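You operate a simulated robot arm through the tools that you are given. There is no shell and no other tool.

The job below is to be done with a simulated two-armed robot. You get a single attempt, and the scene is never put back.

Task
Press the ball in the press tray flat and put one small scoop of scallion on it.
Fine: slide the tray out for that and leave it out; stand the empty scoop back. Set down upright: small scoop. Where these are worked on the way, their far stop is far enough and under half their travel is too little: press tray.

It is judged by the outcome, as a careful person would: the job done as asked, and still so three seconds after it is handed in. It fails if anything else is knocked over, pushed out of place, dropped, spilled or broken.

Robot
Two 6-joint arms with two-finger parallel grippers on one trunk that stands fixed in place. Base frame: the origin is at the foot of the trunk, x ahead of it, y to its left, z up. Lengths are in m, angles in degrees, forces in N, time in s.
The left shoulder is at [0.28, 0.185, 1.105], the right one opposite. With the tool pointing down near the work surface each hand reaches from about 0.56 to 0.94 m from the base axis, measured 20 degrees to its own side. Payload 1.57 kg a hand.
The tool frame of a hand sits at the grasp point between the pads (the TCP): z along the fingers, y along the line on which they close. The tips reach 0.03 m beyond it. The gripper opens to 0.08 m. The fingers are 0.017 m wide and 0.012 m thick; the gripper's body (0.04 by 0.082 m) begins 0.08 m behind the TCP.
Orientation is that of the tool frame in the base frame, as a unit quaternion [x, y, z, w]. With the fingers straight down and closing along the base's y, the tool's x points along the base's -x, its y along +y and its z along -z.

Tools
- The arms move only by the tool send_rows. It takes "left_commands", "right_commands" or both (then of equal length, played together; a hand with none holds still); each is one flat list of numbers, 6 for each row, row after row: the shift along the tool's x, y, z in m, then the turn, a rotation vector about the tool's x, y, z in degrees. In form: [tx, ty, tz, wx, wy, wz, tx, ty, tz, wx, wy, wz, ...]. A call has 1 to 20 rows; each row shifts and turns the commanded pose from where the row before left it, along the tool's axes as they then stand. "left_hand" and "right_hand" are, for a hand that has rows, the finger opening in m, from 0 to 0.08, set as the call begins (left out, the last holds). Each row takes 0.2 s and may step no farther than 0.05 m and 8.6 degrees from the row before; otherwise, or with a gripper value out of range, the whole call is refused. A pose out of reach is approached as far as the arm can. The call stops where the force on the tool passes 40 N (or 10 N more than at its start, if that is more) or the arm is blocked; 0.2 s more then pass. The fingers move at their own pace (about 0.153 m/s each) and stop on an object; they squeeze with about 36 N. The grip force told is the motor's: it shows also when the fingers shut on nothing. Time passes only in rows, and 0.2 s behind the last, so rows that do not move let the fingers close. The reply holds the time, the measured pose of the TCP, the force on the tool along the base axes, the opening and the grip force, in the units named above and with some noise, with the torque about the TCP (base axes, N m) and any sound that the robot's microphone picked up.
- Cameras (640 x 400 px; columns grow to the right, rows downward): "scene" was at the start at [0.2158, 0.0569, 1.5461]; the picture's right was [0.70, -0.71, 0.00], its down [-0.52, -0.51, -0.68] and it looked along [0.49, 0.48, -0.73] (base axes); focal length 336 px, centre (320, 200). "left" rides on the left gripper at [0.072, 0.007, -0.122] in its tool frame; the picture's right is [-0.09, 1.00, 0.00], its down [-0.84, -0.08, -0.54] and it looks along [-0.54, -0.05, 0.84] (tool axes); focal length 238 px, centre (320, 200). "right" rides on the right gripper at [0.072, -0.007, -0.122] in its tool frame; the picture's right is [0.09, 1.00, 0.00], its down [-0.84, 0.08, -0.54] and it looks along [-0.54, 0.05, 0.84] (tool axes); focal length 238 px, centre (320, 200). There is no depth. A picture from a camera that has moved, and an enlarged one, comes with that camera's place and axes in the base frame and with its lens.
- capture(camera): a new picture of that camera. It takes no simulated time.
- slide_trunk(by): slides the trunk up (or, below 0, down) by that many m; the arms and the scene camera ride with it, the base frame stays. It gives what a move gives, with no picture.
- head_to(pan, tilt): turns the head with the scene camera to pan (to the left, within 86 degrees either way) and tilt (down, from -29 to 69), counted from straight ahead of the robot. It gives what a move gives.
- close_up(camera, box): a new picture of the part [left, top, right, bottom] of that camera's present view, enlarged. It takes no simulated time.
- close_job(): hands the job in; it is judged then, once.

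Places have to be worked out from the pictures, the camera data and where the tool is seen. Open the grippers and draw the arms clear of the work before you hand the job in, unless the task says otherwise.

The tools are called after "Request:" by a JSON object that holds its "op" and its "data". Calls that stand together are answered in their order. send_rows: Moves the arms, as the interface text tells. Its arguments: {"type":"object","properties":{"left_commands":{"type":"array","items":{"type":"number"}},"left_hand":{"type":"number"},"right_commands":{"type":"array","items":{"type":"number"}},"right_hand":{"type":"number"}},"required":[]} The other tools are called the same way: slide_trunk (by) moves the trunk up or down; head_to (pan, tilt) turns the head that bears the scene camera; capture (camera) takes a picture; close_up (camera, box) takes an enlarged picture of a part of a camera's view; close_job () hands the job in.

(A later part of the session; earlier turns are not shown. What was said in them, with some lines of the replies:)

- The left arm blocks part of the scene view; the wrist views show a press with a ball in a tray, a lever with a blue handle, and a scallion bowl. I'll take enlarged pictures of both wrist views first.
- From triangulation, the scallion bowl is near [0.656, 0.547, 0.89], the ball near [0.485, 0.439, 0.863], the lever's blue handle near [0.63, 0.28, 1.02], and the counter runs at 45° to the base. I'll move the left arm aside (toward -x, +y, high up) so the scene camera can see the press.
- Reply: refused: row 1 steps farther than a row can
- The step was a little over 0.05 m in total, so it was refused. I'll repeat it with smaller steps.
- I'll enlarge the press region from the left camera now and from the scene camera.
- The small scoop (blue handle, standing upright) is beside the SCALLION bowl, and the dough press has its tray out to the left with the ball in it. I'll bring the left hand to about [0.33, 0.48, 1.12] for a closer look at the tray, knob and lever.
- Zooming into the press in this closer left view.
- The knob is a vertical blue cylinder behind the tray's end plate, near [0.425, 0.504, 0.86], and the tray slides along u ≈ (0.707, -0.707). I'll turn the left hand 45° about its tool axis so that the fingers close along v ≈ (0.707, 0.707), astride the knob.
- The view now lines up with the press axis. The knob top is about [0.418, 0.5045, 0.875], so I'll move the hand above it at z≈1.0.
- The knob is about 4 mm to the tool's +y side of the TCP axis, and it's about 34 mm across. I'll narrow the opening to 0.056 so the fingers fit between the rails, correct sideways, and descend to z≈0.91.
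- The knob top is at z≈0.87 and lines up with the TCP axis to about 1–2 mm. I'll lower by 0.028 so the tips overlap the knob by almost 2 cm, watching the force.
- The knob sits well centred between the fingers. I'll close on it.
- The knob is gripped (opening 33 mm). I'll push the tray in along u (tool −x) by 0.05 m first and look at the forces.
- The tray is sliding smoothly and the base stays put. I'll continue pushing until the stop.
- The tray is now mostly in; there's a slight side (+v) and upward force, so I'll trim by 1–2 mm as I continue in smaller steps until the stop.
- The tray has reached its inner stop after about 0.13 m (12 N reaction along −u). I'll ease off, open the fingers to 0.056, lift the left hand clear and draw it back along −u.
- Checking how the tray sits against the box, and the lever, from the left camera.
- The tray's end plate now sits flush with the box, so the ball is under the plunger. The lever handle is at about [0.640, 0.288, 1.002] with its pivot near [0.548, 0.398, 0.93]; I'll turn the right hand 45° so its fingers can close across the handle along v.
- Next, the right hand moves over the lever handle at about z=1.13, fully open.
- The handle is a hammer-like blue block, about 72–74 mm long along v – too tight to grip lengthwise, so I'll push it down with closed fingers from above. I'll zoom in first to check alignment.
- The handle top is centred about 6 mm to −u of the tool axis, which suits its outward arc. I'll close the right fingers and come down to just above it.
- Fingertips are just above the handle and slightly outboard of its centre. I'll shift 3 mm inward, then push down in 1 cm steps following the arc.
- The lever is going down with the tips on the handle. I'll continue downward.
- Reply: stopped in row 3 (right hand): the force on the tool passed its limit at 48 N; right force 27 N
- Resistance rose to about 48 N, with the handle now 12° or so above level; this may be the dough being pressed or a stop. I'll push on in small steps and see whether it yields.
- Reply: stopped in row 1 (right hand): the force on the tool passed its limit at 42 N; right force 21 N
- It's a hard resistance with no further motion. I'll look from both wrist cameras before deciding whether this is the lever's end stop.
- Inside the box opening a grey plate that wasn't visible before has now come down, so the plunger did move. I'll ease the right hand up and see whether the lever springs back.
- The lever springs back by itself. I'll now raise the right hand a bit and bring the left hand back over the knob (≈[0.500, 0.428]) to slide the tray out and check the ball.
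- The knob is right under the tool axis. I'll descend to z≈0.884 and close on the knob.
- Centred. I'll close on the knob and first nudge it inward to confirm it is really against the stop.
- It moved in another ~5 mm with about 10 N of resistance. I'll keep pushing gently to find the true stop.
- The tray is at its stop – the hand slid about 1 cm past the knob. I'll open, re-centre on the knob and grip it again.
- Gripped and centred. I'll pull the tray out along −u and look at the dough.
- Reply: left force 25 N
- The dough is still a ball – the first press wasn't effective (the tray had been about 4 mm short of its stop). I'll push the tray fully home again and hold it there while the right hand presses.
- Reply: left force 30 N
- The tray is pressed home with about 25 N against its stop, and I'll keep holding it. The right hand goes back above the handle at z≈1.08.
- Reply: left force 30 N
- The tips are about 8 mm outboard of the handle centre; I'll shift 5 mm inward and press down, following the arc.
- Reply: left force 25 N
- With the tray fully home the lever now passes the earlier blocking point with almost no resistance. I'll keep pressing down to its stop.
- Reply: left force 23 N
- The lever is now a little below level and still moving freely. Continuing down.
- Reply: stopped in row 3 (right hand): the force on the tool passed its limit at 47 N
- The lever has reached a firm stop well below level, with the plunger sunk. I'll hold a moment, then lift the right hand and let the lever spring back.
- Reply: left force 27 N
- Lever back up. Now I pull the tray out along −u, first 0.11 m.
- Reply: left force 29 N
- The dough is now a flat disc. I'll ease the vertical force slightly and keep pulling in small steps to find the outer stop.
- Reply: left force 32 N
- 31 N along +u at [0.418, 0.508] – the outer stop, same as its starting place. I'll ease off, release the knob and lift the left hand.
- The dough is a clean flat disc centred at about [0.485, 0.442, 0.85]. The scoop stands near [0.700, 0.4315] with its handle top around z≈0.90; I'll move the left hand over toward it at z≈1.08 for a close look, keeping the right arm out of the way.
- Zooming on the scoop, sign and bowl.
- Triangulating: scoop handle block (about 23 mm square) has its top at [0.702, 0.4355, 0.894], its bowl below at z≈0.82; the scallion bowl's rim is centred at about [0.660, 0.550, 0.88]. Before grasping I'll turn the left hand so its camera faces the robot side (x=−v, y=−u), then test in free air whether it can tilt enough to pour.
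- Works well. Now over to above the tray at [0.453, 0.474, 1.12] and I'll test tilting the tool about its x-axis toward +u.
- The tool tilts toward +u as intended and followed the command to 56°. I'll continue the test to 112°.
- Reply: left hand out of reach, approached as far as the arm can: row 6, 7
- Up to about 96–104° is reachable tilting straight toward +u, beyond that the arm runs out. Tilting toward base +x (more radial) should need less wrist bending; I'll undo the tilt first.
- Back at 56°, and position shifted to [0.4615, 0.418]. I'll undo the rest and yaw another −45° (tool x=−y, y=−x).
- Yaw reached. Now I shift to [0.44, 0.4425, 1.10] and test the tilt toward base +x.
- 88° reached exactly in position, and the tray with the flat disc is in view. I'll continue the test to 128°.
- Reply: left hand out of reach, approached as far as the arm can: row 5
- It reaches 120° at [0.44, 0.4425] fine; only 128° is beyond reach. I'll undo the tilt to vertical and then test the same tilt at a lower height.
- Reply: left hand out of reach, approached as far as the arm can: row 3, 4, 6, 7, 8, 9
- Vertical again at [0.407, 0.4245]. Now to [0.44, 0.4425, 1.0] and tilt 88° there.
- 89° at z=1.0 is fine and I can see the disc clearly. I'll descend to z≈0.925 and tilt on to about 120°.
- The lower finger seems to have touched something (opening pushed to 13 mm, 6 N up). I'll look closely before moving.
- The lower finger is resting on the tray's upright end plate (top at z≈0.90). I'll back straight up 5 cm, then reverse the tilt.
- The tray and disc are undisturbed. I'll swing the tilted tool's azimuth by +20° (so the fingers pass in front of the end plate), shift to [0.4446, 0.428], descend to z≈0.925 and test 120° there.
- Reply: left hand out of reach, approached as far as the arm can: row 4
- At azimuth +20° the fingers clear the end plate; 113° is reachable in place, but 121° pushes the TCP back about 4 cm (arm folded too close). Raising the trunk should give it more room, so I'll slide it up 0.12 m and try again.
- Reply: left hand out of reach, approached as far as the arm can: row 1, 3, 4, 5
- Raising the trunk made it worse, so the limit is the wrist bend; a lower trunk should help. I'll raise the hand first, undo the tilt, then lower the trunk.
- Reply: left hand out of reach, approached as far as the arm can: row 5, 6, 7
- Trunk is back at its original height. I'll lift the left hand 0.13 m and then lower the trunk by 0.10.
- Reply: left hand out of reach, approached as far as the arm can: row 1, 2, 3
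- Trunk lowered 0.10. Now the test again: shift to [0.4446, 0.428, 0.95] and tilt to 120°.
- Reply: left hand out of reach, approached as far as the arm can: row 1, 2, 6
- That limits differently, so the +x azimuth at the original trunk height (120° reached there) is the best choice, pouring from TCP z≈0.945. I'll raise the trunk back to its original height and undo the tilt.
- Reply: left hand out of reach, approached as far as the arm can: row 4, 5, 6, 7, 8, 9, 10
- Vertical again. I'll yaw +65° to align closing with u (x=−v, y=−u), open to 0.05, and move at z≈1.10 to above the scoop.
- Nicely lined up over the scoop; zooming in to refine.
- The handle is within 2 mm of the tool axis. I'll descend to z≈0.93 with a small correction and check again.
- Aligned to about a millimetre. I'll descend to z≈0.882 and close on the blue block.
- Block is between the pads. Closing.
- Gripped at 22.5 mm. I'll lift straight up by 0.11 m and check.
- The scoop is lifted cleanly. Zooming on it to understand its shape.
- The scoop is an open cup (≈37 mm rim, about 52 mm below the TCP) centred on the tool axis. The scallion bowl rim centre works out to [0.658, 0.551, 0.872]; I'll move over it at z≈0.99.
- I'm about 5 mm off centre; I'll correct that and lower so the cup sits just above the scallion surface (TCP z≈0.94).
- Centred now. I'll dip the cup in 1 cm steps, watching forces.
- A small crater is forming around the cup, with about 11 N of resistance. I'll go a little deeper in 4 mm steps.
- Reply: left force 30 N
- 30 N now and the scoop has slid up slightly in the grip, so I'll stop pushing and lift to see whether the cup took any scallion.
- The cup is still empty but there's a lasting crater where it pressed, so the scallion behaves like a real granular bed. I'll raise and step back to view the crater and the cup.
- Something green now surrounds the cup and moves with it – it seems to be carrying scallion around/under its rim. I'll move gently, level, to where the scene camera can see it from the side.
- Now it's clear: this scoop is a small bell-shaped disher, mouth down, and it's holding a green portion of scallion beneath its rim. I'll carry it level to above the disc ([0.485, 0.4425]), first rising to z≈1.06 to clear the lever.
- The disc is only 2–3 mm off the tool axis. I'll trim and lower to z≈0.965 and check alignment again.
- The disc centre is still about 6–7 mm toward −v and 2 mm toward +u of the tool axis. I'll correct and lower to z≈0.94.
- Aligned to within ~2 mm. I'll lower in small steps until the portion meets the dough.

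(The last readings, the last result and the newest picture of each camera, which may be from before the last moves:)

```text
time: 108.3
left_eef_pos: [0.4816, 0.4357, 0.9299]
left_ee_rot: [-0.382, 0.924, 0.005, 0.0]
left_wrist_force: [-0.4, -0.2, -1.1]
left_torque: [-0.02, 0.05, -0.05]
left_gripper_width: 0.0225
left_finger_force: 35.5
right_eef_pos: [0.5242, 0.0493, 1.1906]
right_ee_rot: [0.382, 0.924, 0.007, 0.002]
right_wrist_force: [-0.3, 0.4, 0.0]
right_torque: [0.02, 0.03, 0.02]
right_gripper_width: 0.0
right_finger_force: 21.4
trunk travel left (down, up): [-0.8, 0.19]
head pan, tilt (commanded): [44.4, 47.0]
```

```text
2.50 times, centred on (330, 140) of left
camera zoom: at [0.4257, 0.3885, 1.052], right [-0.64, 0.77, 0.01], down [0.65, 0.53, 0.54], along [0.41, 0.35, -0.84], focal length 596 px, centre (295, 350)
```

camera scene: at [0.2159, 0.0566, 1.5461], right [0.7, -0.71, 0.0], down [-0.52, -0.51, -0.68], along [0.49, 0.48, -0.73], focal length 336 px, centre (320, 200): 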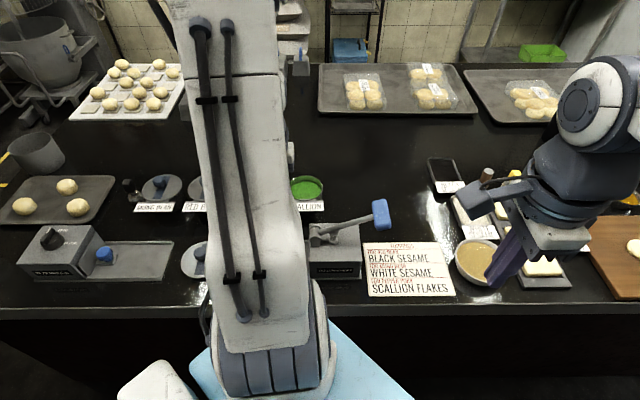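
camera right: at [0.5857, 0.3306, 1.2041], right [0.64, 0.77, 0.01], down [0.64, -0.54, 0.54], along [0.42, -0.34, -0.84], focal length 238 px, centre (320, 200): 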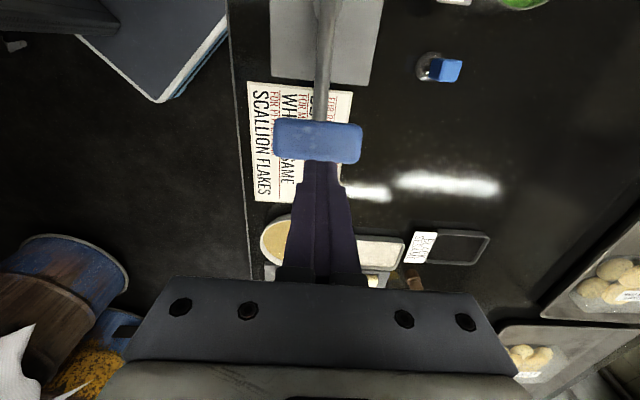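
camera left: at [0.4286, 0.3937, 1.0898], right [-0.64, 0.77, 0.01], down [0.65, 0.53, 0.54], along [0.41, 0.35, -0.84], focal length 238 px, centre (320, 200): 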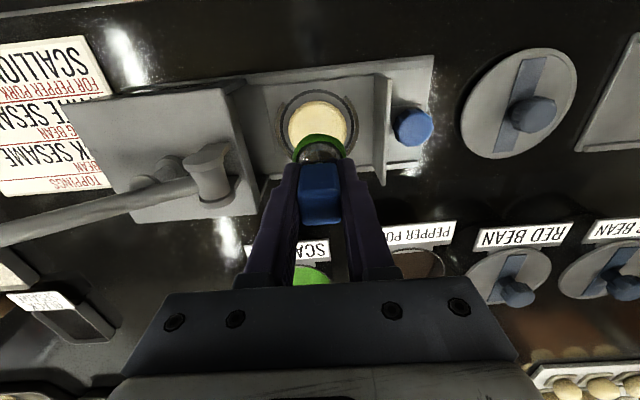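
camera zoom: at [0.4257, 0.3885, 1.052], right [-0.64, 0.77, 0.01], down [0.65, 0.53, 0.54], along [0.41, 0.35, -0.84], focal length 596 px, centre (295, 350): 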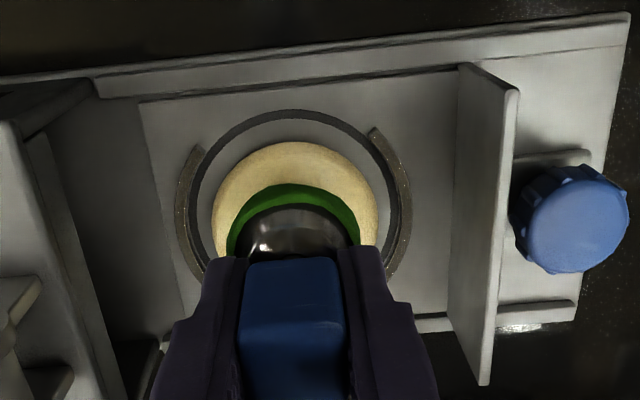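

No contact yet. Two more centimetre-fraction steps down.

Request:
{"op": "send_rows", "data": {"left_commands": [0, 0, 0.004, 0, 0, 0, 0, 0, 0.004, 0, 0, 0]}}

Request:
{"op": "close_up", "data": {"camera": "left", "box": [220, 60, 440, 220]}}

```text
time: 108.9
left_eef_pos: [0.4812, 0.4375, 0.9219]
left_ee_rot: [-0.383, 0.924, 0.005, 0.001]
left_wrist_force: [0.3, 0.5, -1.2]
left_torque: [0.0, -0.01, -0.06]
left_gripper_width: 0.0224
left_finger_force: 34.6
right_eef_pos: [0.5252, 0.0515, 1.1913]
right_ee_rot: [0.382, 0.924, 0.007, 0.003]
right_wrist_force: [0.0, -0.5, 0.6]
right_torque: [0.01, 0.03, -0.03]
right_gripper_width: 0.0001
right_finger_force: 21.6
trunk travel left (down, up): [-0.8, 0.19]
head pan, tilt (commanded): [44.4, 47.0]
```

```text
2.50 times, centred on (330, 140) of left
camera zoom: at [0.4258, 0.3886, 1.044], right [-0.64, 0.77, 0.01], down [0.65, 0.53, 0.54], along [0.41, 0.35, -0.84], focal length 596 px, centre (295, 350)
```

zoom: 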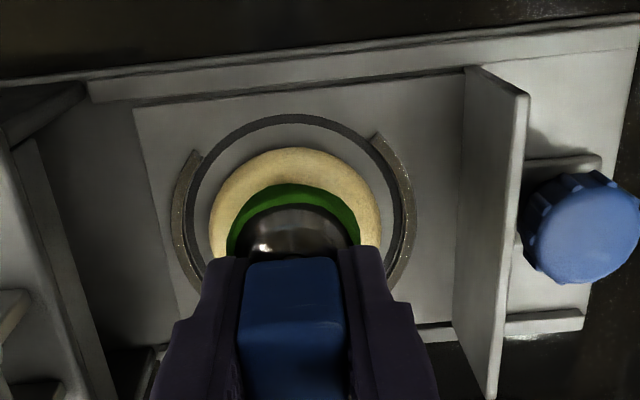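

Very close now. Continuing in 3 mm steps.

Request:
{"op": "send_rows", "data": {"left_commands": [0, 0, 0.003, 0, 0, 0, 0, 0, 0.003, 0, 0, 0]}}

Request:
{"op": "close_up", "data": {"camera": "left", "box": [220, 60, 440, 220]}}

```text
time: 109.5
left_eef_pos: [0.4818, 0.4369, 0.9158]
left_ee_rot: [-0.382, 0.924, 0.005, 0.001]
left_wrist_force: [0.9, 0.3, -0.9]
left_torque: [-0.01, 0.01, 0.01]
left_gripper_width: 0.0224
left_finger_force: 34.7
right_eef_pos: [0.5255, 0.0507, 1.1906]
right_ee_rot: [0.382, 0.924, 0.007, 0.003]
right_wrist_force: [-0.3, 0.5, -0.2]
right_torque: [0.03, -0.02, 0.0]
right_gripper_width: 0.0002
right_finger_force: 21.5
trunk travel left (down, up): [-0.8, 0.19]
head pan, tilt (commanded): [44.4, 47.0]
```

```text
2.50 times, centred on (330, 140) of left
camera zoom: at [0.4258, 0.3886, 1.0378], right [-0.64, 0.77, 0.01], down [0.65, 0.53, 0.55], along [0.41, 0.35, -0.84], focal length 596 px, centre (295, 350)
```

zoom: 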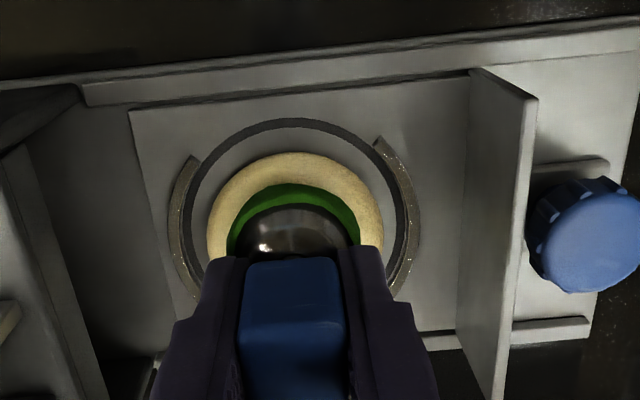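

Still no contact force. Two more 3 mm steps.

Request:
{"op": "send_rows", "data": {"left_commands": [0, 0, 0.003, 0, 0, 0, 0, 0, 0.002, 0, 0, 0]}}

Request:
{"op": "close_up", "data": {"camera": "left", "box": [220, 60, 440, 220]}}

```text
time: 110.1
left_eef_pos: [0.4805, 0.4349, 0.9107]
left_ee_rot: [-0.382, 0.924, 0.005, 0.0]
left_wrist_force: [0.0, 0.8, -0.5]
left_torque: [-0.01, 0.03, 0.03]
left_gripper_width: 0.0225
left_finger_force: 34.8
right_eef_pos: [0.5247, 0.0516, 1.191]
right_ee_rot: [0.382, 0.924, 0.007, 0.003]
right_wrist_force: [-0.5, 0.9, -0.1]
right_torque: [-0.03, -0.02, -0.03]
right_gripper_width: 0.0002
right_finger_force: 21.9
trunk travel left (down, up): [-0.8, 0.19]
head pan, tilt (commanded): [44.4, 47.0]
```

```text
2.50 times, centred on (330, 140) of left
camera zoom: at [0.4258, 0.3884, 1.0327], right [-0.64, 0.77, 0.01], down [0.65, 0.53, 0.54], along [0.41, 0.35, -0.84], focal length 596 px, centre (295, 350)
```

zoom: 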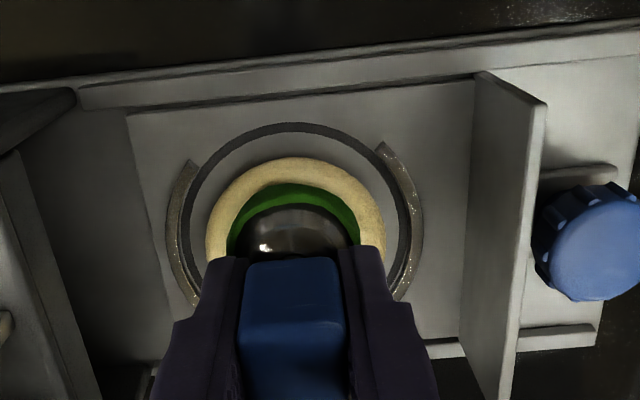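

Still no contact; the rim should be just above the dough. Continuing in 2 mm steps.

Request:
{"op": "send_rows", "data": {"left_commands": [0, 0, 0.002, 0, 0, 0, 0, 0, 0.002, 0, 0, 0, 0, 0, 0.002, 0, 0, 0]}}

Request:
{"op": "close_up", "data": {"camera": "left", "box": [220, 60, 440, 220]}}

```text
time: 110.9
left_eef_pos: [0.4813, 0.4352, 0.9048]
left_ee_rot: [-0.382, 0.924, 0.005, 0.0]
left_wrist_force: [0.4, 0.2, -0.5]
left_torque: [0.03, 0.02, -0.01]
left_gripper_width: 0.0222
left_finger_force: 35.0
right_eef_pos: [0.5256, 0.0525, 1.1907]
right_ee_rot: [0.382, 0.924, 0.006, 0.003]
right_wrist_force: [-0.5, 0.8, 0.5]
right_torque: [-0.03, -0.03, -0.04]
right_gripper_width: 0.0
right_finger_force: 20.7
trunk travel left (down, up): [-0.8, 0.19]
head pan, tilt (commanded): [44.4, 47.0]
```

```text
2.50 times, centred on (330, 140) of left
camera zoom: at [0.4256, 0.3884, 1.0267], right [-0.64, 0.77, 0.01], down [0.65, 0.53, 0.54], along [0.41, 0.35, -0.84], focal length 596 px, centre (295, 350)
```

zoom: 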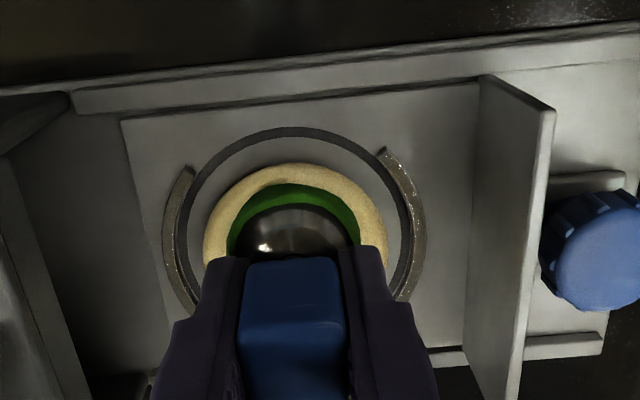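

Continuing down gently in 2 mm steps until I feel the dough.

Request:
{"op": "send_rows", "data": {"left_commands": [0, 0, 0.002, 0, 0, 0, 0, 0, 0.002, 0, 0, 0]}}

Request:
{"op": "close_up", "data": {"camera": "left", "box": [220, 60, 440, 220]}}

```text
time: 111.5
left_eef_pos: [0.4809, 0.4361, 0.9027]
left_ee_rot: [-0.382, 0.924, 0.006, 0.001]
left_wrist_force: [-2.3, -1.9, 30.5]
left_torque: [-0.03, -0.09, 0.02]
left_gripper_width: 0.0225
left_finger_force: 34.6
right_eef_pos: [0.5248, 0.0503, 1.1923]
right_ee_rot: [0.383, 0.924, 0.008, 0.003]
right_wrist_force: [0.0, 0.4, 0.2]
right_torque: [0.03, -0.02, 0.03]
right_gripper_width: 0.0
right_finger_force: 21.4
trunk travel left (down, up): [-0.8, 0.19]
head pan, tilt (commanded): [44.4, 47.0]
```

```text
2.50 times, centred on (330, 140) of left
camera zoom: at [0.4253, 0.3881, 1.0246], right [-0.64, 0.77, 0.01], down [0.65, 0.53, 0.55], along [0.42, 0.36, -0.84], focal length 596 px, centre (295, 350)
```

zoom: 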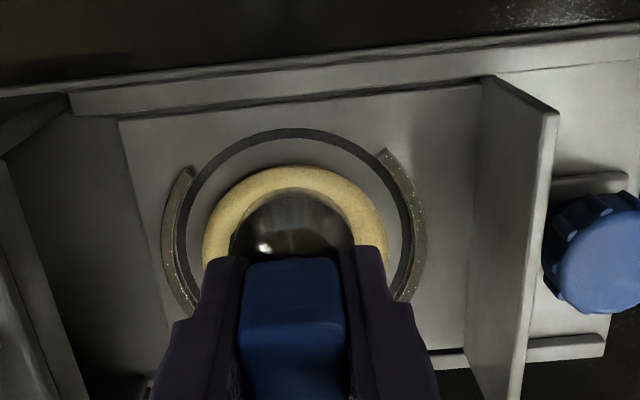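

Contact (30 N), and the green rim around the bell is gone – the portion appears to have been pressed off onto the dough. I'll lift gently straight up and look.

Request:
{"op": "send_rows", "data": {"left_commands": [0, 0, -0.003, 0, 0, 0, 0, 0, -0.005, 0, 0, 0, 0, 0, -0.01, 0, 0, 0, 0, 0, -0.015, 0, 0, 0, 0, 0, -0.02, 0, 0, 0, 0, 0, -0.02, 0, 0, 0]}}

Request:
{"op": "capture", "data": {"camera": "left"}}

Request:
{"op": "close_up", "data": {"camera": "left", "box": [220, 60, 440, 220]}}

```text
time: 112.9
left_eef_pos: [0.4799, 0.4353, 0.9748]
left_ee_rot: [-0.383, 0.924, 0.005, 0.0]
left_wrist_force: [0.4, -0.1, -1.2]
left_torque: [0.0, 0.01, 0.02]
left_gripper_width: 0.0225
left_finger_force: 35.1
right_eef_pos: [0.524, 0.0524, 1.1901]
right_ee_rot: [0.382, 0.924, 0.008, 0.003]
right_wrist_force: [-0.2, 0.7, -0.1]
right_torque: [-0.01, 0.0, 0.06]
right_gripper_width: 0.0
right_finger_force: 21.1
trunk travel left (down, up): [-0.8, 0.19]
head pan, tilt (commanded): [44.4, 47.0]
```

```text
taken
camera left: at [0.4257, 0.3881, 1.0964], right [-0.64, 0.77, 0.01], down [0.65, 0.53, 0.54], along [0.41, 0.35, -0.84], focal length 238 px, centre (320, 200)
```

left: 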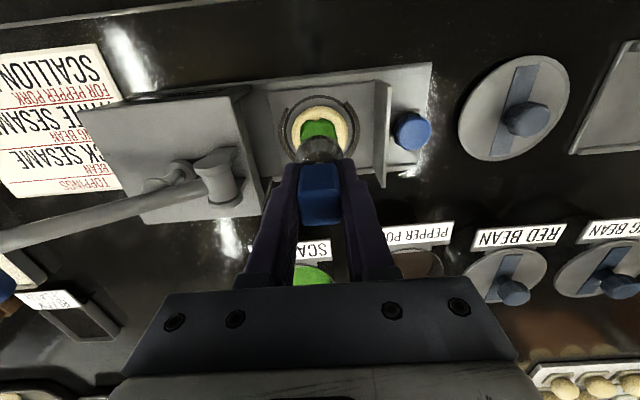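

```text
2.50 times, centred on (330, 140) of left
camera zoom: at [0.4257, 0.3881, 1.0964], right [-0.64, 0.77, 0.01], down [0.65, 0.53, 0.54], along [0.41, 0.35, -0.84], focal length 596 px, centre (295, 350)
```

zoom: 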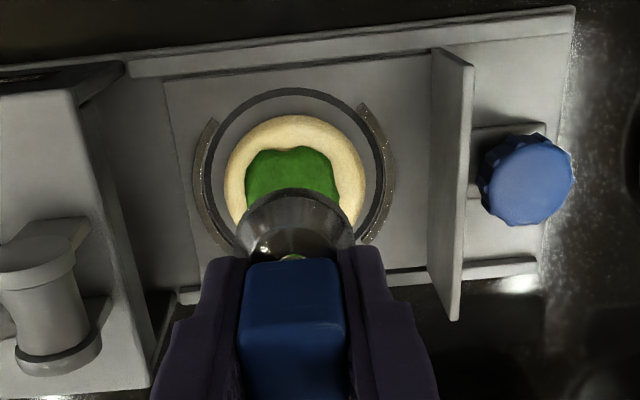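

A green mound now sits on the flat dough and the bell is clean. Before returning the scoop I'll check how it sits in the grip, since it slid slightly.

Request:
{"op": "close_up", "data": {"camera": "left", "box": [280, 120, 360, 180]}}

Request:
{"op": "close_up", "data": {"camera": "left", "box": [280, 150, 360, 240]}}

```text
6.67 times, centred on (320, 150) of left
camera zoom: at [0.4257, 0.3881, 1.0964], right [-0.64, 0.77, 0.01], down [0.65, 0.53, 0.54], along [0.41, 0.35, -0.84], focal length 1589 px, centre (320, 533)
```

zoom: 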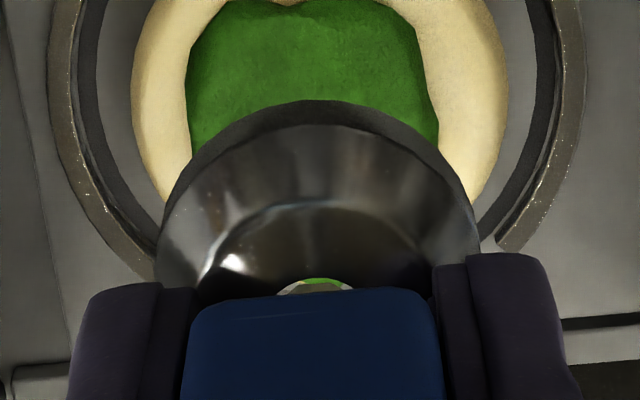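

```text
4.44 times, centred on (320, 195) of left
camera zoom: at [0.4257, 0.3881, 1.0964], right [-0.64, 0.77, 0.01], down [0.65, 0.53, 0.54], along [0.41, 0.35, -0.84], focal length 1059 px, centre (320, 222)
```

zoom: 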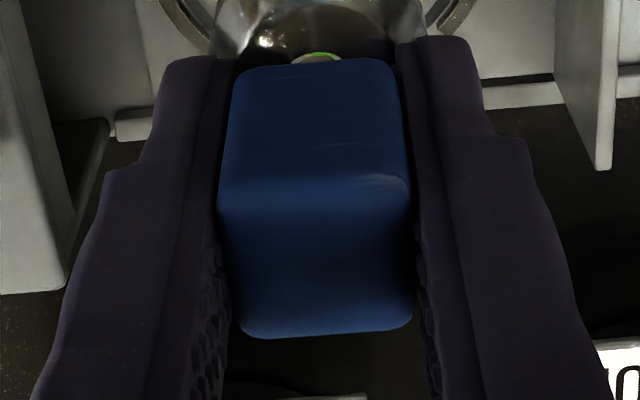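

The portion's on the dough and the scoop is clean; it sits about 6 mm higher in the grip than at pick-up and isn't tilted. I'll raise, and carry it back over its original spot by exactly undoing my moves.

Request:
{"op": "send_rows", "data": {"left_commands": [0, 0, -0.025, 0, 0, 0, 0, 0, -0.03, 0, 0, 0, 0, 0, -0.03, 0, 0, 0, -0.01555, -0.01565, 0, 0, 0, 0, -0.01555, -0.01565, 0, 0, 0, 0, -0.01555, -0.01565, 0, 0, 0, 0, -0.01555, -0.01565, 0, 0, 0, 0, -0.01555, -0.01565, 0, 0, 0, 0, -0.01555, -0.01565, 0, 0, 0, 0, -0.01555, -0.01565, 0, 0, 0, 0, -0.01555, -0.01565, 0, 0, 0, 0, -0.01555, -0.01565, 0, 0, 0, 0, -0.01555, -0.01565, 0, 0, 0, 0]}}

Request:
{"op": "capture", "data": {"camera": "left"}}

Request:
{"op": "capture", "data": {"camera": "scene"}}

```text
time: 115.7
left_eef_pos: [0.7022, 0.4326, 1.0576]
left_ee_rot: [-0.382, 0.924, 0.005, 0.0]
left_wrist_force: [0.0, 0.4, -0.5]
left_torque: [-0.01, 0.03, 0.04]
left_gripper_width: 0.0223
left_finger_force: 34.6
right_eef_pos: [0.5242, 0.0509, 1.1908]
right_ee_rot: [0.382, 0.924, 0.007, 0.003]
right_wrist_force: [-0.1, -0.1, -0.2]
right_torque: [0.01, -0.03, -0.01]
right_gripper_width: 0.0
right_finger_force: 21.4
trunk travel left (down, up): [-0.8, 0.19]
head pan, tilt (commanded): [44.4, 47.0]
```

```text
taken
camera left: at [0.6472, 0.3845, 1.1798], right [-0.64, 0.77, 0.01], down [0.65, 0.53, 0.54], along [0.41, 0.35, -0.84], focal length 238 px, centre (320, 200)
```

left: 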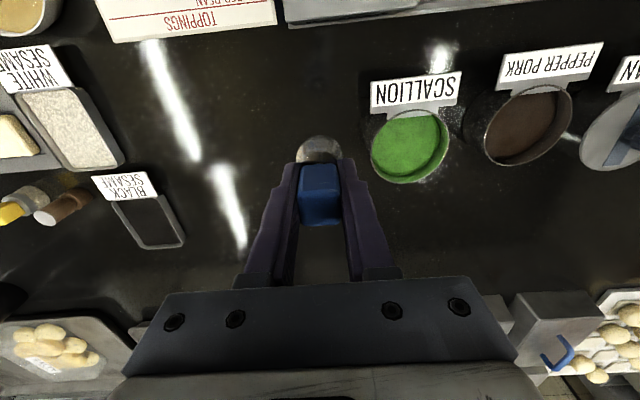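

```text
taken
camera scene: at [0.2158, 0.0567, 1.5461], right [0.7, -0.71, 0.0], down [-0.52, -0.51, -0.68], along [0.49, 0.48, -0.73], focal length 336 px, centre (320, 200)
```

scene: 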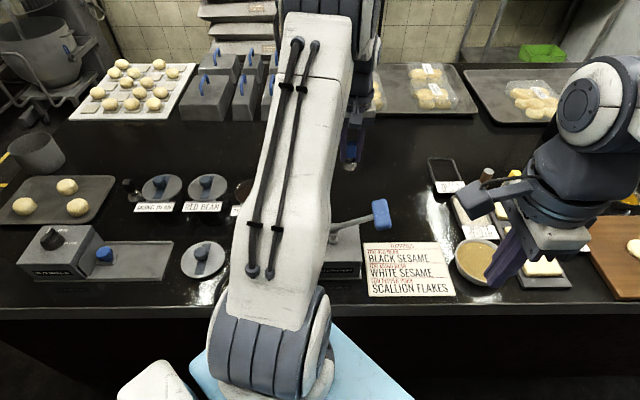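

Over the original spot (the small residual is due to the tool's 0.6° lean and will cancel on the way down). Descending to z≈0.89.

Request:
{"op": "send_rows", "data": {"left_commands": [0, 0, 0.03, 0, 0, 0, 0, 0, 0.03, 0, 0, 0, 0, 0, 0.03, 0, 0, 0, 0, 0, 0.03, 0, 0, 0, 0, 0, 0.03, 0, 0, 0, 0, 0, 0.018, 0, 0, 0]}}

Request:
{"op": "close_up", "data": {"camera": "scene", "box": [315, 170, 395, 230]}}

Request:
{"op": "close_up", "data": {"camera": "left", "box": [240, 90, 400, 230]}}

```text
time: 117.1
left_eef_pos: [0.7021, 0.4337, 0.8885]
left_ee_rot: [-0.383, 0.924, 0.005, 0.0]
left_wrist_force: [-0.6, 0.5, -0.4]
left_torque: [-0.01, -0.01, 0.02]
left_gripper_width: 0.0225
left_finger_force: 35.0
right_eef_pos: [0.5241, 0.0506, 1.1904]
right_ee_rot: [0.382, 0.924, 0.008, 0.003]
right_wrist_force: [-1.5, -0.5, -0.3]
right_torque: [0.05, 0.0, 0.02]
right_gripper_width: 0.0001
right_finger_force: 21.4
trunk travel left (down, up): [-0.8, 0.19]
head pan, tilt (commanded): [44.4, 47.0]
```

```text
6.67 times, centred on (355, 200) of scene
camera zoom: at [0.2159, 0.0567, 1.5461], right [0.7, -0.71, 0.0], down [-0.52, -0.51, -0.68], along [0.49, 0.48, -0.73], focal length 2242 px, centre (87, 200)
```

zoom: 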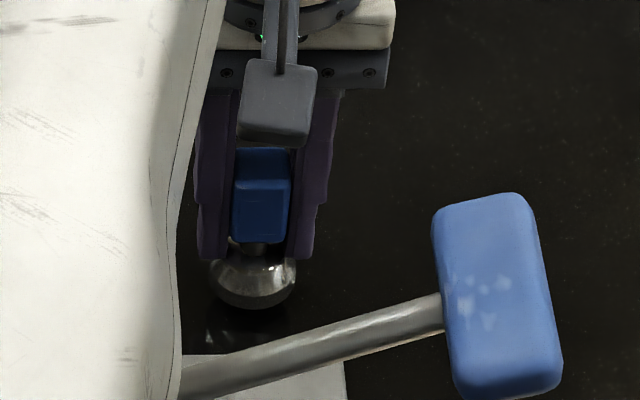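

```text
2.86 times, centred on (320, 160) of left
camera zoom: at [0.6462, 0.3868, 1.0115], right [-0.64, 0.77, 0.01], down [0.65, 0.53, 0.54], along [0.41, 0.35, -0.84], focal length 681 px, centre (320, 314)
```

zoom: 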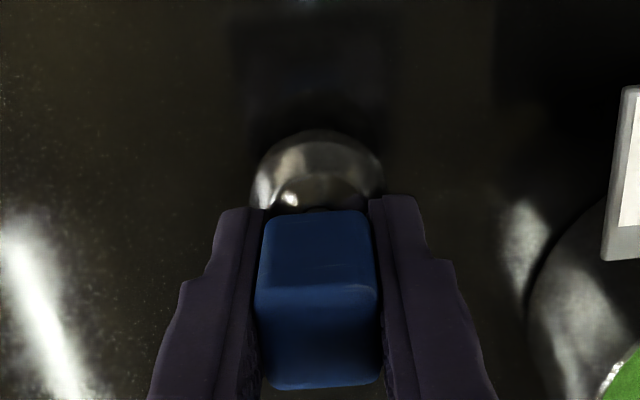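

About a centimetre above the counter. Lowering in small steps to touch down.

Request:
{"op": "send_rows", "data": {"left_commands": [0, 0, 0.004, 0, 0, 0, 0, 0, 0.003, 0, 0, 0, 0, 0, 0.002, 0, 0, 0]}}

Request:
{"op": "close_up", "data": {"camera": "scene", "box": [315, 170, 395, 230]}}

```text
time: 117.9
left_eef_pos: [0.7023, 0.4343, 0.8802]
left_ee_rot: [-0.382, 0.924, 0.006, 0.0]
left_wrist_force: [0.2, 0.4, -0.8]
left_torque: [0.01, 0.01, -0.02]
left_gripper_width: 0.0225
left_finger_force: 35.5
right_eef_pos: [0.5254, 0.0522, 1.1909]
right_ee_rot: [0.382, 0.924, 0.008, 0.002]
right_wrist_force: [-0.8, 0.6, 0.5]
right_torque: [-0.03, 0.03, -0.01]
right_gripper_width: 0.0001
right_finger_force: 20.8
trunk travel left (down, up): [-0.8, 0.19]
head pan, tilt (commanded): [44.4, 47.0]
```

```text
6.67 times, centred on (355, 200) of scene
camera zoom: at [0.2159, 0.0567, 1.5461], right [0.7, -0.71, 0.0], down [-0.52, -0.51, -0.68], along [0.49, 0.48, -0.73], focal length 2242 px, centre (87, 200)
```

zoom: 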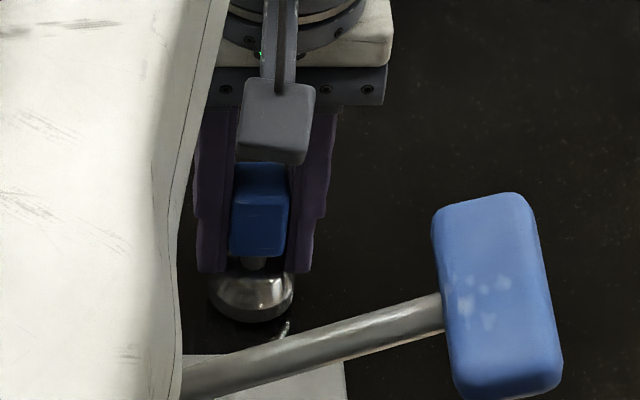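

No contact yet; continuing in 2 mm steps.

Request:
{"op": "send_rows", "data": {"left_commands": [0, 0, 0.002, 0, 0, 0, 0, 0, 0.002, 0, 0, 0]}}

Request:
{"op": "close_up", "data": {"camera": "scene", "box": [315, 170, 395, 230]}}

```text
time: 118.5
left_eef_pos: [0.7003, 0.4359, 0.8781]
left_ee_rot: [-0.381, 0.924, 0.005, 0.001]
left_wrist_force: [0.0, -0.3, -1.1]
left_torque: [-0.02, 0.0, -0.02]
left_gripper_width: 0.0224
left_finger_force: 34.8
right_eef_pos: [0.5244, 0.052, 1.1902]
right_ee_rot: [0.382, 0.924, 0.007, 0.003]
right_wrist_force: [-0.6, 0.4, 0.0]
right_torque: [-0.01, 0.01, 0.01]
right_gripper_width: 0.0002
right_finger_force: 21.3
trunk travel left (down, up): [-0.8, 0.19]
head pan, tilt (commanded): [44.4, 47.0]
```

```text
6.67 times, centred on (355, 200) of scene
camera zoom: at [0.2159, 0.0567, 1.5461], right [0.7, -0.71, 0.0], down [-0.52, -0.51, -0.68], along [0.49, 0.48, -0.73], focal length 2242 px, centre (87, 200)
```

zoom: 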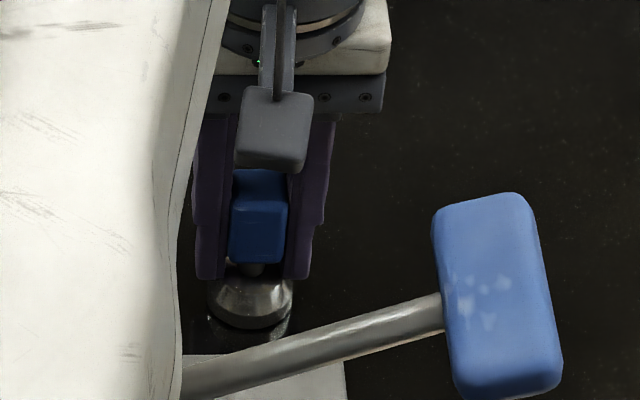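

Compared with its original image position the scoop is still ~2–3 mm high. Two more 1.5 mm steps.

Request:
{"op": "send_rows", "data": {"left_commands": [0, 0, 0.0015, 0, 0, 0, 0, 0, 0.0015, 0, 0, 0]}}

```text
time: 119.1
left_eef_pos: [0.7014, 0.4344, 0.8755]
left_ee_rot: [-0.382, 0.924, 0.005, 0.001]
left_wrist_force: [-3.4, -1.8, 9.9]
left_torque: [-0.03, -0.02, -0.04]
left_gripper_width: 0.0225
left_finger_force: 34.9
right_eef_pos: [0.5244, 0.0511, 1.1911]
right_ee_rot: [0.383, 0.924, 0.008, 0.003]
right_wrist_force: [0.3, -0.3, 0.4]
right_torque: [0.01, 0.0, -0.03]
right_gripper_width: 0.0
right_finger_force: 21.2
trunk travel left (down, up): [-0.8, 0.19]
head pan, tilt (commanded): [44.4, 47.0]
```

Touched down (10 N). I'll ease off half a millimetre and open the fingers to 0.05.

Request:
{"op": "send_rows", "data": {"left_commands": [0, 0, -0.0005, 0, 0, 0]}}

Request:
{"op": "send_rows", "data": {"left_commands": [0, 0, 0, 0, 0, 0, 0, 0, 0, 0, 0, 0, 0, 0, 0, 0, 0, 0], "left_hand": 0.05}}

Request:
{"op": "close_up", "data": {"camera": "left", "box": [240, 90, 400, 230]}}

Request:
{"op": "close_up", "data": {"camera": "scene", "box": [315, 170, 395, 230]}}

```text
time: 119.5
left_eef_pos: [0.7005, 0.4339, 0.8753]
left_ee_rot: [-0.382, 0.924, 0.006, 0.0]
left_wrist_force: [-0.8, -1.3, 10.9]
left_torque: [0.02, -0.08, -0.01]
left_gripper_width: 0.0224
left_finger_force: 35.0
right_eef_pos: [0.5257, 0.0502, 1.1906]
right_ee_rot: [0.381, 0.924, 0.007, 0.003]
right_wrist_force: [-0.1, 0.0, 0.3]
right_torque: [0.0, 0.01, -0.03]
right_gripper_width: 0.0
right_finger_force: 21.0
trunk travel left (down, up): [-0.8, 0.19]
head pan, tilt (commanded): [44.4, 47.0]
```

```text
time: 120.3
left_eef_pos: [0.701, 0.4348, 0.8742]
left_ee_rot: [-0.382, 0.924, 0.004, 0.0]
left_wrist_force: [-0.4, 0.5, 0.5]
left_torque: [0.02, 0.0, 0.0]
left_gripper_width: 0.0498
left_finger_force: 0.0
right_eef_pos: [0.5245, 0.0505, 1.1906]
right_ee_rot: [0.382, 0.924, 0.007, 0.003]
right_wrist_force: [-0.2, -0.3, -0.4]
right_torque: [-0.02, -0.04, 0.02]
right_gripper_width: 0.0
right_finger_force: 21.1
trunk travel left (down, up): [-0.8, 0.19]
head pan, tilt (commanded): [44.4, 47.0]
```

```text
2.86 times, centred on (320, 160) of left
camera zoom: at [0.646, 0.3868, 0.9965], right [-0.64, 0.77, 0.01], down [0.65, 0.53, 0.54], along [0.41, 0.35, -0.84], focal length 681 px, centre (320, 314)
```

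zoom: 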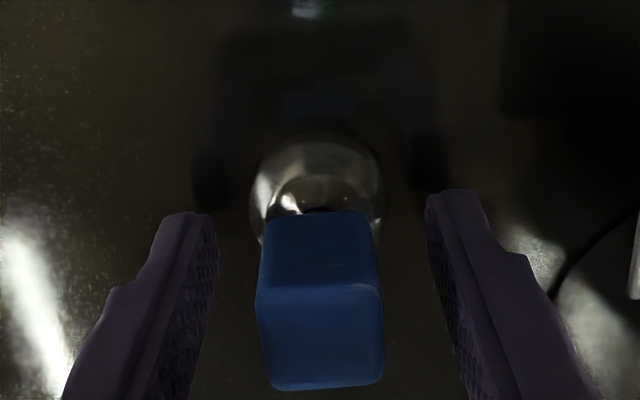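

```text
6.67 times, centred on (355, 200) of scene
camera zoom: at [0.2158, 0.0566, 1.5461], right [0.7, -0.71, 0.0], down [-0.52, -0.51, -0.68], along [0.49, 0.48, -0.73], focal length 2242 px, centre (87, 200)
```

zoom: 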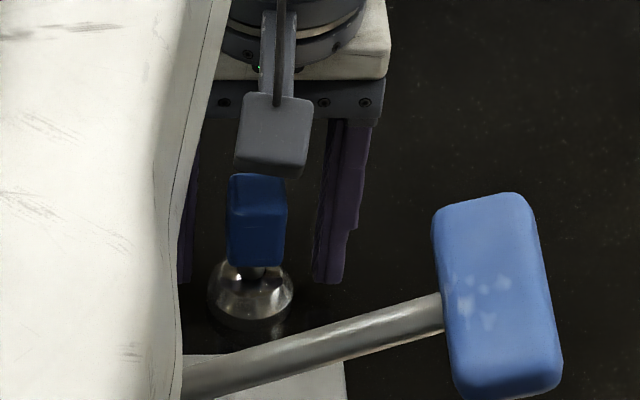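

The scoop stands free and upright. I'll withdraw straight up.

Request:
{"op": "send_rows", "data": {"left_commands": [0, 0, -0.015, 0, 0, 0, 0, 0, -0.025, 0, 0, 0, 0, 0, -0.035, 0, 0, 0, 0, 0, -0.04, 0, 0, 0, 0, 0, -0.045, 0, 0, 0, 0, 0, -0.045, 0, 0, 0]}}

Request:
{"op": "capture", "data": {"camera": "left"}}

Request:
{"op": "capture", "data": {"camera": "scene"}}

```text
time: 121.7
left_eef_pos: [0.7024, 0.4316, 1.0785]
left_ee_rot: [-0.381, 0.924, 0.005, -0.001]
left_wrist_force: [-0.1, -0.2, 0.6]
left_torque: [-0.03, -0.01, 0.01]
left_gripper_width: 0.0496
left_finger_force: 0.0
right_eef_pos: [0.5249, 0.0505, 1.1905]
right_ee_rot: [0.382, 0.924, 0.007, 0.003]
right_wrist_force: [-0.3, -0.1, 0.2]
right_torque: [-0.03, -0.02, 0.0]
right_gripper_width: 0.0
right_finger_force: 21.0
trunk travel left (down, up): [-0.8, 0.19]
head pan, tilt (commanded): [44.4, 47.0]
```

```text
taken
camera left: at [0.6468, 0.3843, 1.2015], right [-0.64, 0.77, 0.01], down [0.65, 0.53, 0.54], along [0.41, 0.35, -0.84], focal length 238 px, centre (320, 200)
```

left: 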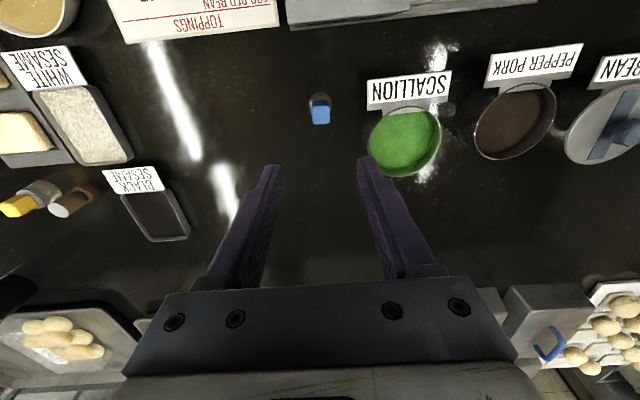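

```text
taken
camera scene: at [0.2159, 0.0567, 1.546], right [0.7, -0.71, 0.0], down [-0.52, -0.51, -0.68], along [0.49, 0.48, -0.73], focal length 336 px, centre (320, 200)
```

scene: 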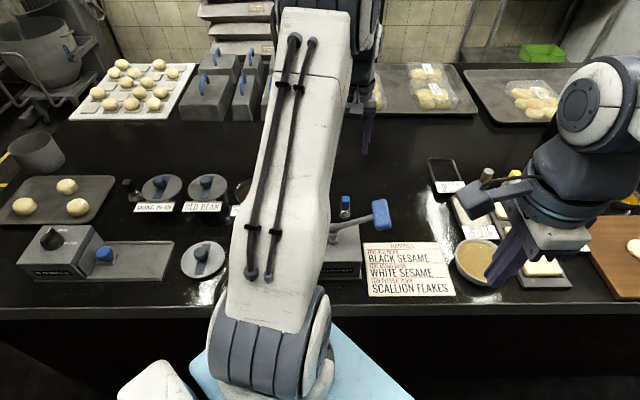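

The scoop stands where it was. I'll move the left arm away to the upper left, and open and return the right hand toward its starting pose.

Request:
{"op": "send_rows", "data": {"left_commands": [0.005, 0.01, -0.03, 0, 0, 0, 0.017, 0.0325, -0.015, 0, 0, 0, 0.017, 0.0325, -0.015, 0, 0, 0, 0.017, 0.0325, -0.015, 0, 0, 0, 0.017, 0.0325, -0.015, 0, 0, 0, 0.017, 0.0325, -0.015, 0, 0, 0, 0.017, 0.0325, -0.01, 0, 0, 0, 0.017, 0.0325, 0, 0, 0, 0], "left_hand": 0.08, "right_commands": [0, 0, -0.005, 0, 0, 0, 0, 0.0, -0.01, 0, 0, -7.5, 0, 0, -0.01, 0, 0, -7.5, 0, 0, 0, 0, 0, -7.5, 0, 0, 0, 0, 0, -7.5, 0, 0, 0, 0, 0, -7.5, 0, 0, 0, 0, 0, -7.5, 0, 0, 0, 0, 0, 0], "right_hand": 0.08}}

Request:
{"op": "capture", "data": {"camera": "left"}}

Request:
{"op": "capture", "data": {"camera": "scene"}}

```text
time: 123.5
left_eef_pos: [0.447, 0.5099, 1.1963]
left_ee_rot: [-0.381, 0.925, 0.005, 0.0]
left_wrist_force: [0.4, 0.0, -0.1]
left_torque: [-0.03, -0.01, 0.01]
left_gripper_width: 0.08
left_finger_force: 0.1
right_eef_pos: [0.5245, 0.0505, 1.2166]
right_ee_rot: [-0.001, 1.0, 0.006, 0.005]
right_wrist_force: [0.5, -0.6, -0.4]
right_torque: [-0.02, 0.06, 0.01]
right_gripper_width: 0.08
right_finger_force: 0.2
trunk travel left (down, up): [-0.8, 0.19]
head pan, tilt (commanded): [44.4, 47.0]
```

```text
taken
camera left: at [0.3918, 0.4631, 1.3188], right [-0.64, 0.77, 0.01], down [0.65, 0.53, 0.54], along [0.41, 0.35, -0.84], focal length 238 px, centre (320, 200)
```

left: 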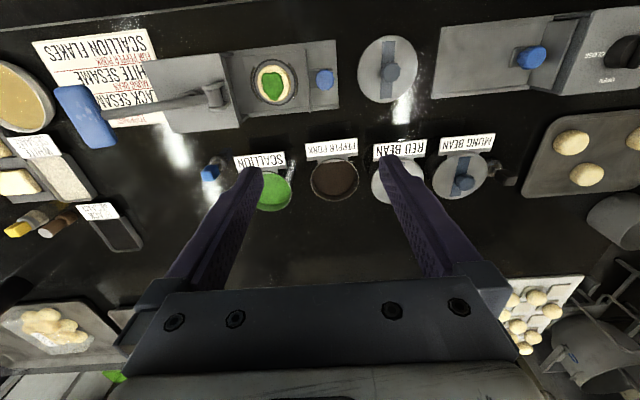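

```text
taken
camera scene: at [0.2159, 0.0566, 1.5461], right [0.7, -0.71, 0.0], down [-0.52, -0.51, -0.68], along [0.49, 0.48, -0.73], focal length 336 px, centre (320, 200)
```

scene: 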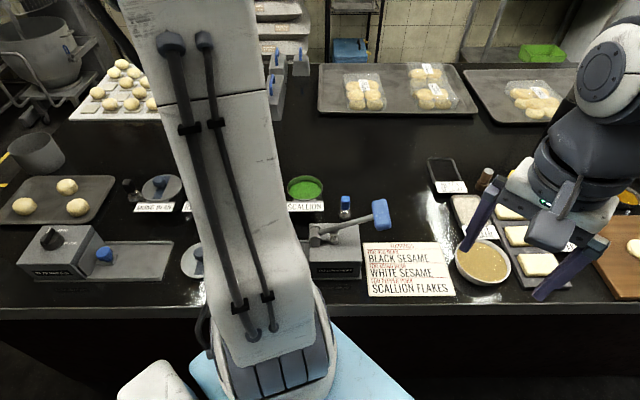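

Everything looks in place. I'll zoom in on the tray, scoop and bowl to confirm the outcome.

Request:
{"op": "close_up", "data": {"camera": "left", "box": [200, 30, 360, 130]}}

Request:
{"op": "close_up", "data": {"camera": "scene", "box": [280, 160, 420, 290]}}

Request:
{"op": "close_up", "data": {"camera": "left", "box": [180, 130, 340, 230]}}

```text
4.00 times, centred on (280, 80) of left
camera zoom: at [0.3918, 0.4631, 1.3188], right [-0.64, 0.77, 0.01], down [0.65, 0.53, 0.54], along [0.41, 0.35, -0.84], focal length 953 px, centre (480, 680)
```

zoom: 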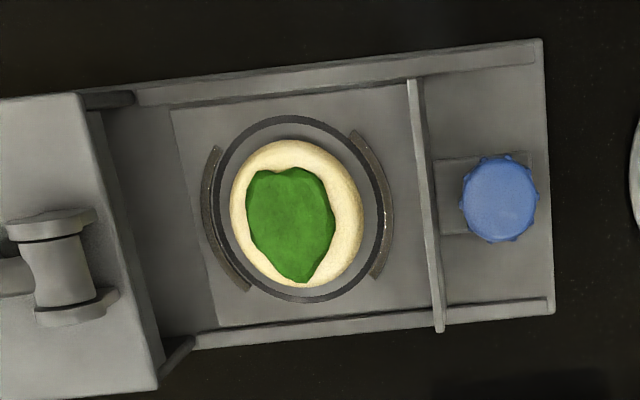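

```text
3.08 times, centred on (350, 225) of scene
camera zoom: at [0.2159, 0.0566, 1.5461], right [0.7, -0.71, 0.0], down [-0.52, -0.51, -0.68], along [0.49, 0.48, -0.73], focal length 1035 px, centre (228, 123)
```

zoom: 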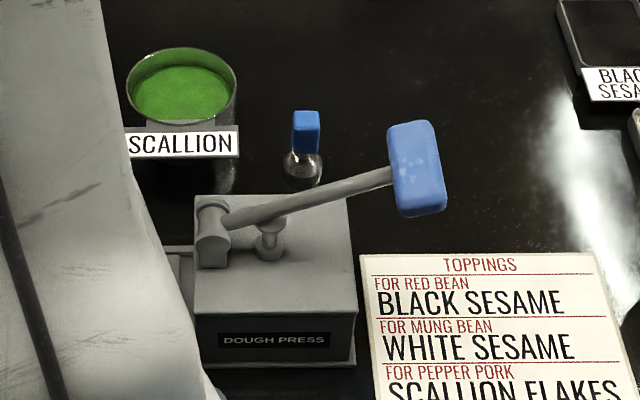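

```text
4.00 times, centred on (260, 180) of left
camera zoom: at [0.3918, 0.4631, 1.3188], right [-0.64, 0.77, 0.01], down [0.65, 0.53, 0.54], along [0.41, 0.35, -0.84], focal length 953 px, centre (560, 280)
```

zoom: 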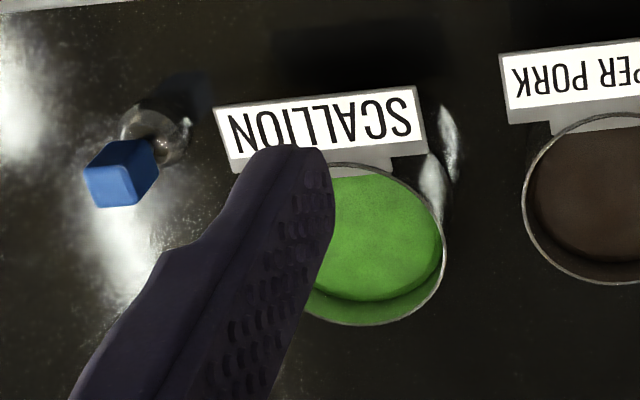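

All as asked: the disc is flat with the scallion mound on it, the tray is out at its stop, and the empty scoop stands upright in its place. I'll bring the left arm back to roughly its starting pose, clear of the work, then check once more.

Request:
{"op": "send_rows", "data": {"left_commands": [0.036, 0.0134, -0.012, 0, 0, 0, 0.036, 0.0134, -0.012, 0, 0, 0, 0, 0, 0, 0, 0, 7.5, 0, 0, 0, 0, 0, 7.5, 0, 0, 0, 0, 0, 7.5, 0, 0, 0, 0, 0, 7.5, 0, 0, 0, 0, 0, 7.5, 0, 0, 0, 0, 0, 7.5], "right_commands": [-0.04, 0, 0, 0, 0, 0, -0.04, 0, 0, 0, 0, 0, 0, 0, 0, 0, 0, 0, 0, 0, 0, 0, 0, 0, 0, 0, 0, 0, 0, 0, 0, 0, 0, 0, 0, 0, 0, 0, 0, 0, 0, 0, 0, 0, 0, 0, 0, 0]}}

Request:
{"op": "capture", "data": {"camera": "left"}}

Request:
{"op": "capture", "data": {"camera": "right"}}

```text
time: 125.3
left_eef_pos: [0.3765, 0.4802, 1.2197]
left_ee_rot: [0.002, 1.0, 0.004, -0.001]
left_wrist_force: [0.8, 0.3, 0.9]
left_torque: [0.0, -0.01, -0.02]
left_gripper_width: 0.0801
left_finger_force: 0.0
right_eef_pos: [0.605, 0.0512, 1.2163]
right_ee_rot: [-0.001, 1.0, 0.005, 0.005]
right_wrist_force: [0.1, 0.3, -0.1]
right_torque: [-0.03, -0.04, 0.02]
right_gripper_width: 0.0802
right_finger_force: 0.0
trunk travel left (down, up): [-0.8, 0.19]
head pan, tilt (commanded): [44.4, 47.0]
```

```text
taken
camera left: at [0.3055, 0.4855, 1.3425], right [0.1, 1.0, 0.01], down [0.84, -0.09, 0.54], along [0.54, -0.04, -0.84], focal length 238 px, centre (320, 200)
```

left: 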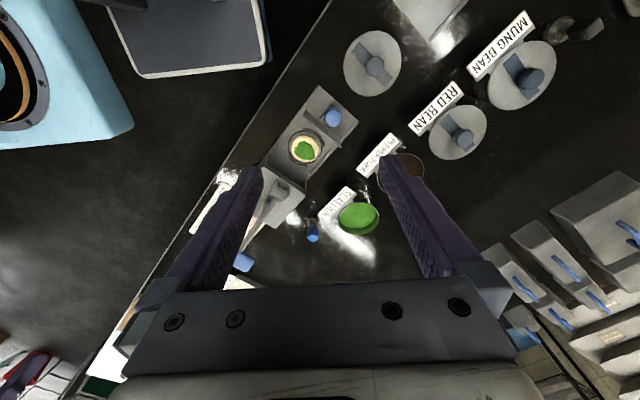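

```text
taken
camera right: at [0.5312, 0.0432, 1.3385], right [-0.09, 1.0, 0.01], down [0.83, 0.07, 0.55], along [0.55, 0.06, -0.83], focal length 238 px, centre (320, 200)
```

right: 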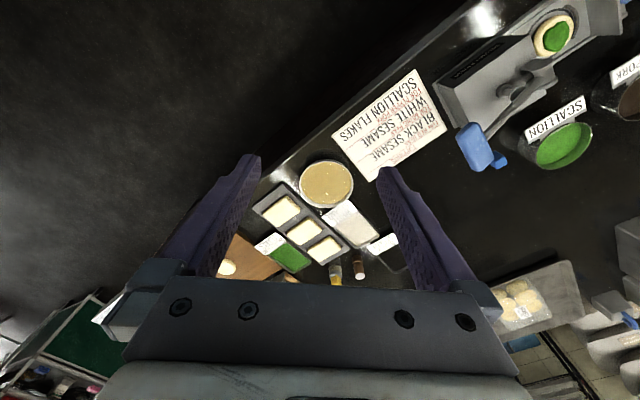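

Both arms are back near their starting poses with open grippers. The view matches the start, apart from the pressed dough with its scallion in the tray, so I'm handing the job in.

Request:
{"op": "close_job", "data": {}}

```text
The job is handed in.
```

The ball in the press tray is pressed flat and has one small scoop of scallion on it. The tray is pulled out to its stop and left there. The empty scoop stands upright in its place beside the scallion bowl. Both grippers are open and both arms are clear of the work. I handed the job in, but the reply gave no verdict.

- **Two presses:** the first pull of the lever didn't flatten the ball because the tray was a few millimetres short of fully in. I pushed it home and pressed again, which worked.
- **A touch on the tray:** while I was testing arm positions, one finger lightly touched the tray's upright end plate. The final pictures show the tray still out at its stop and nothing else moved.
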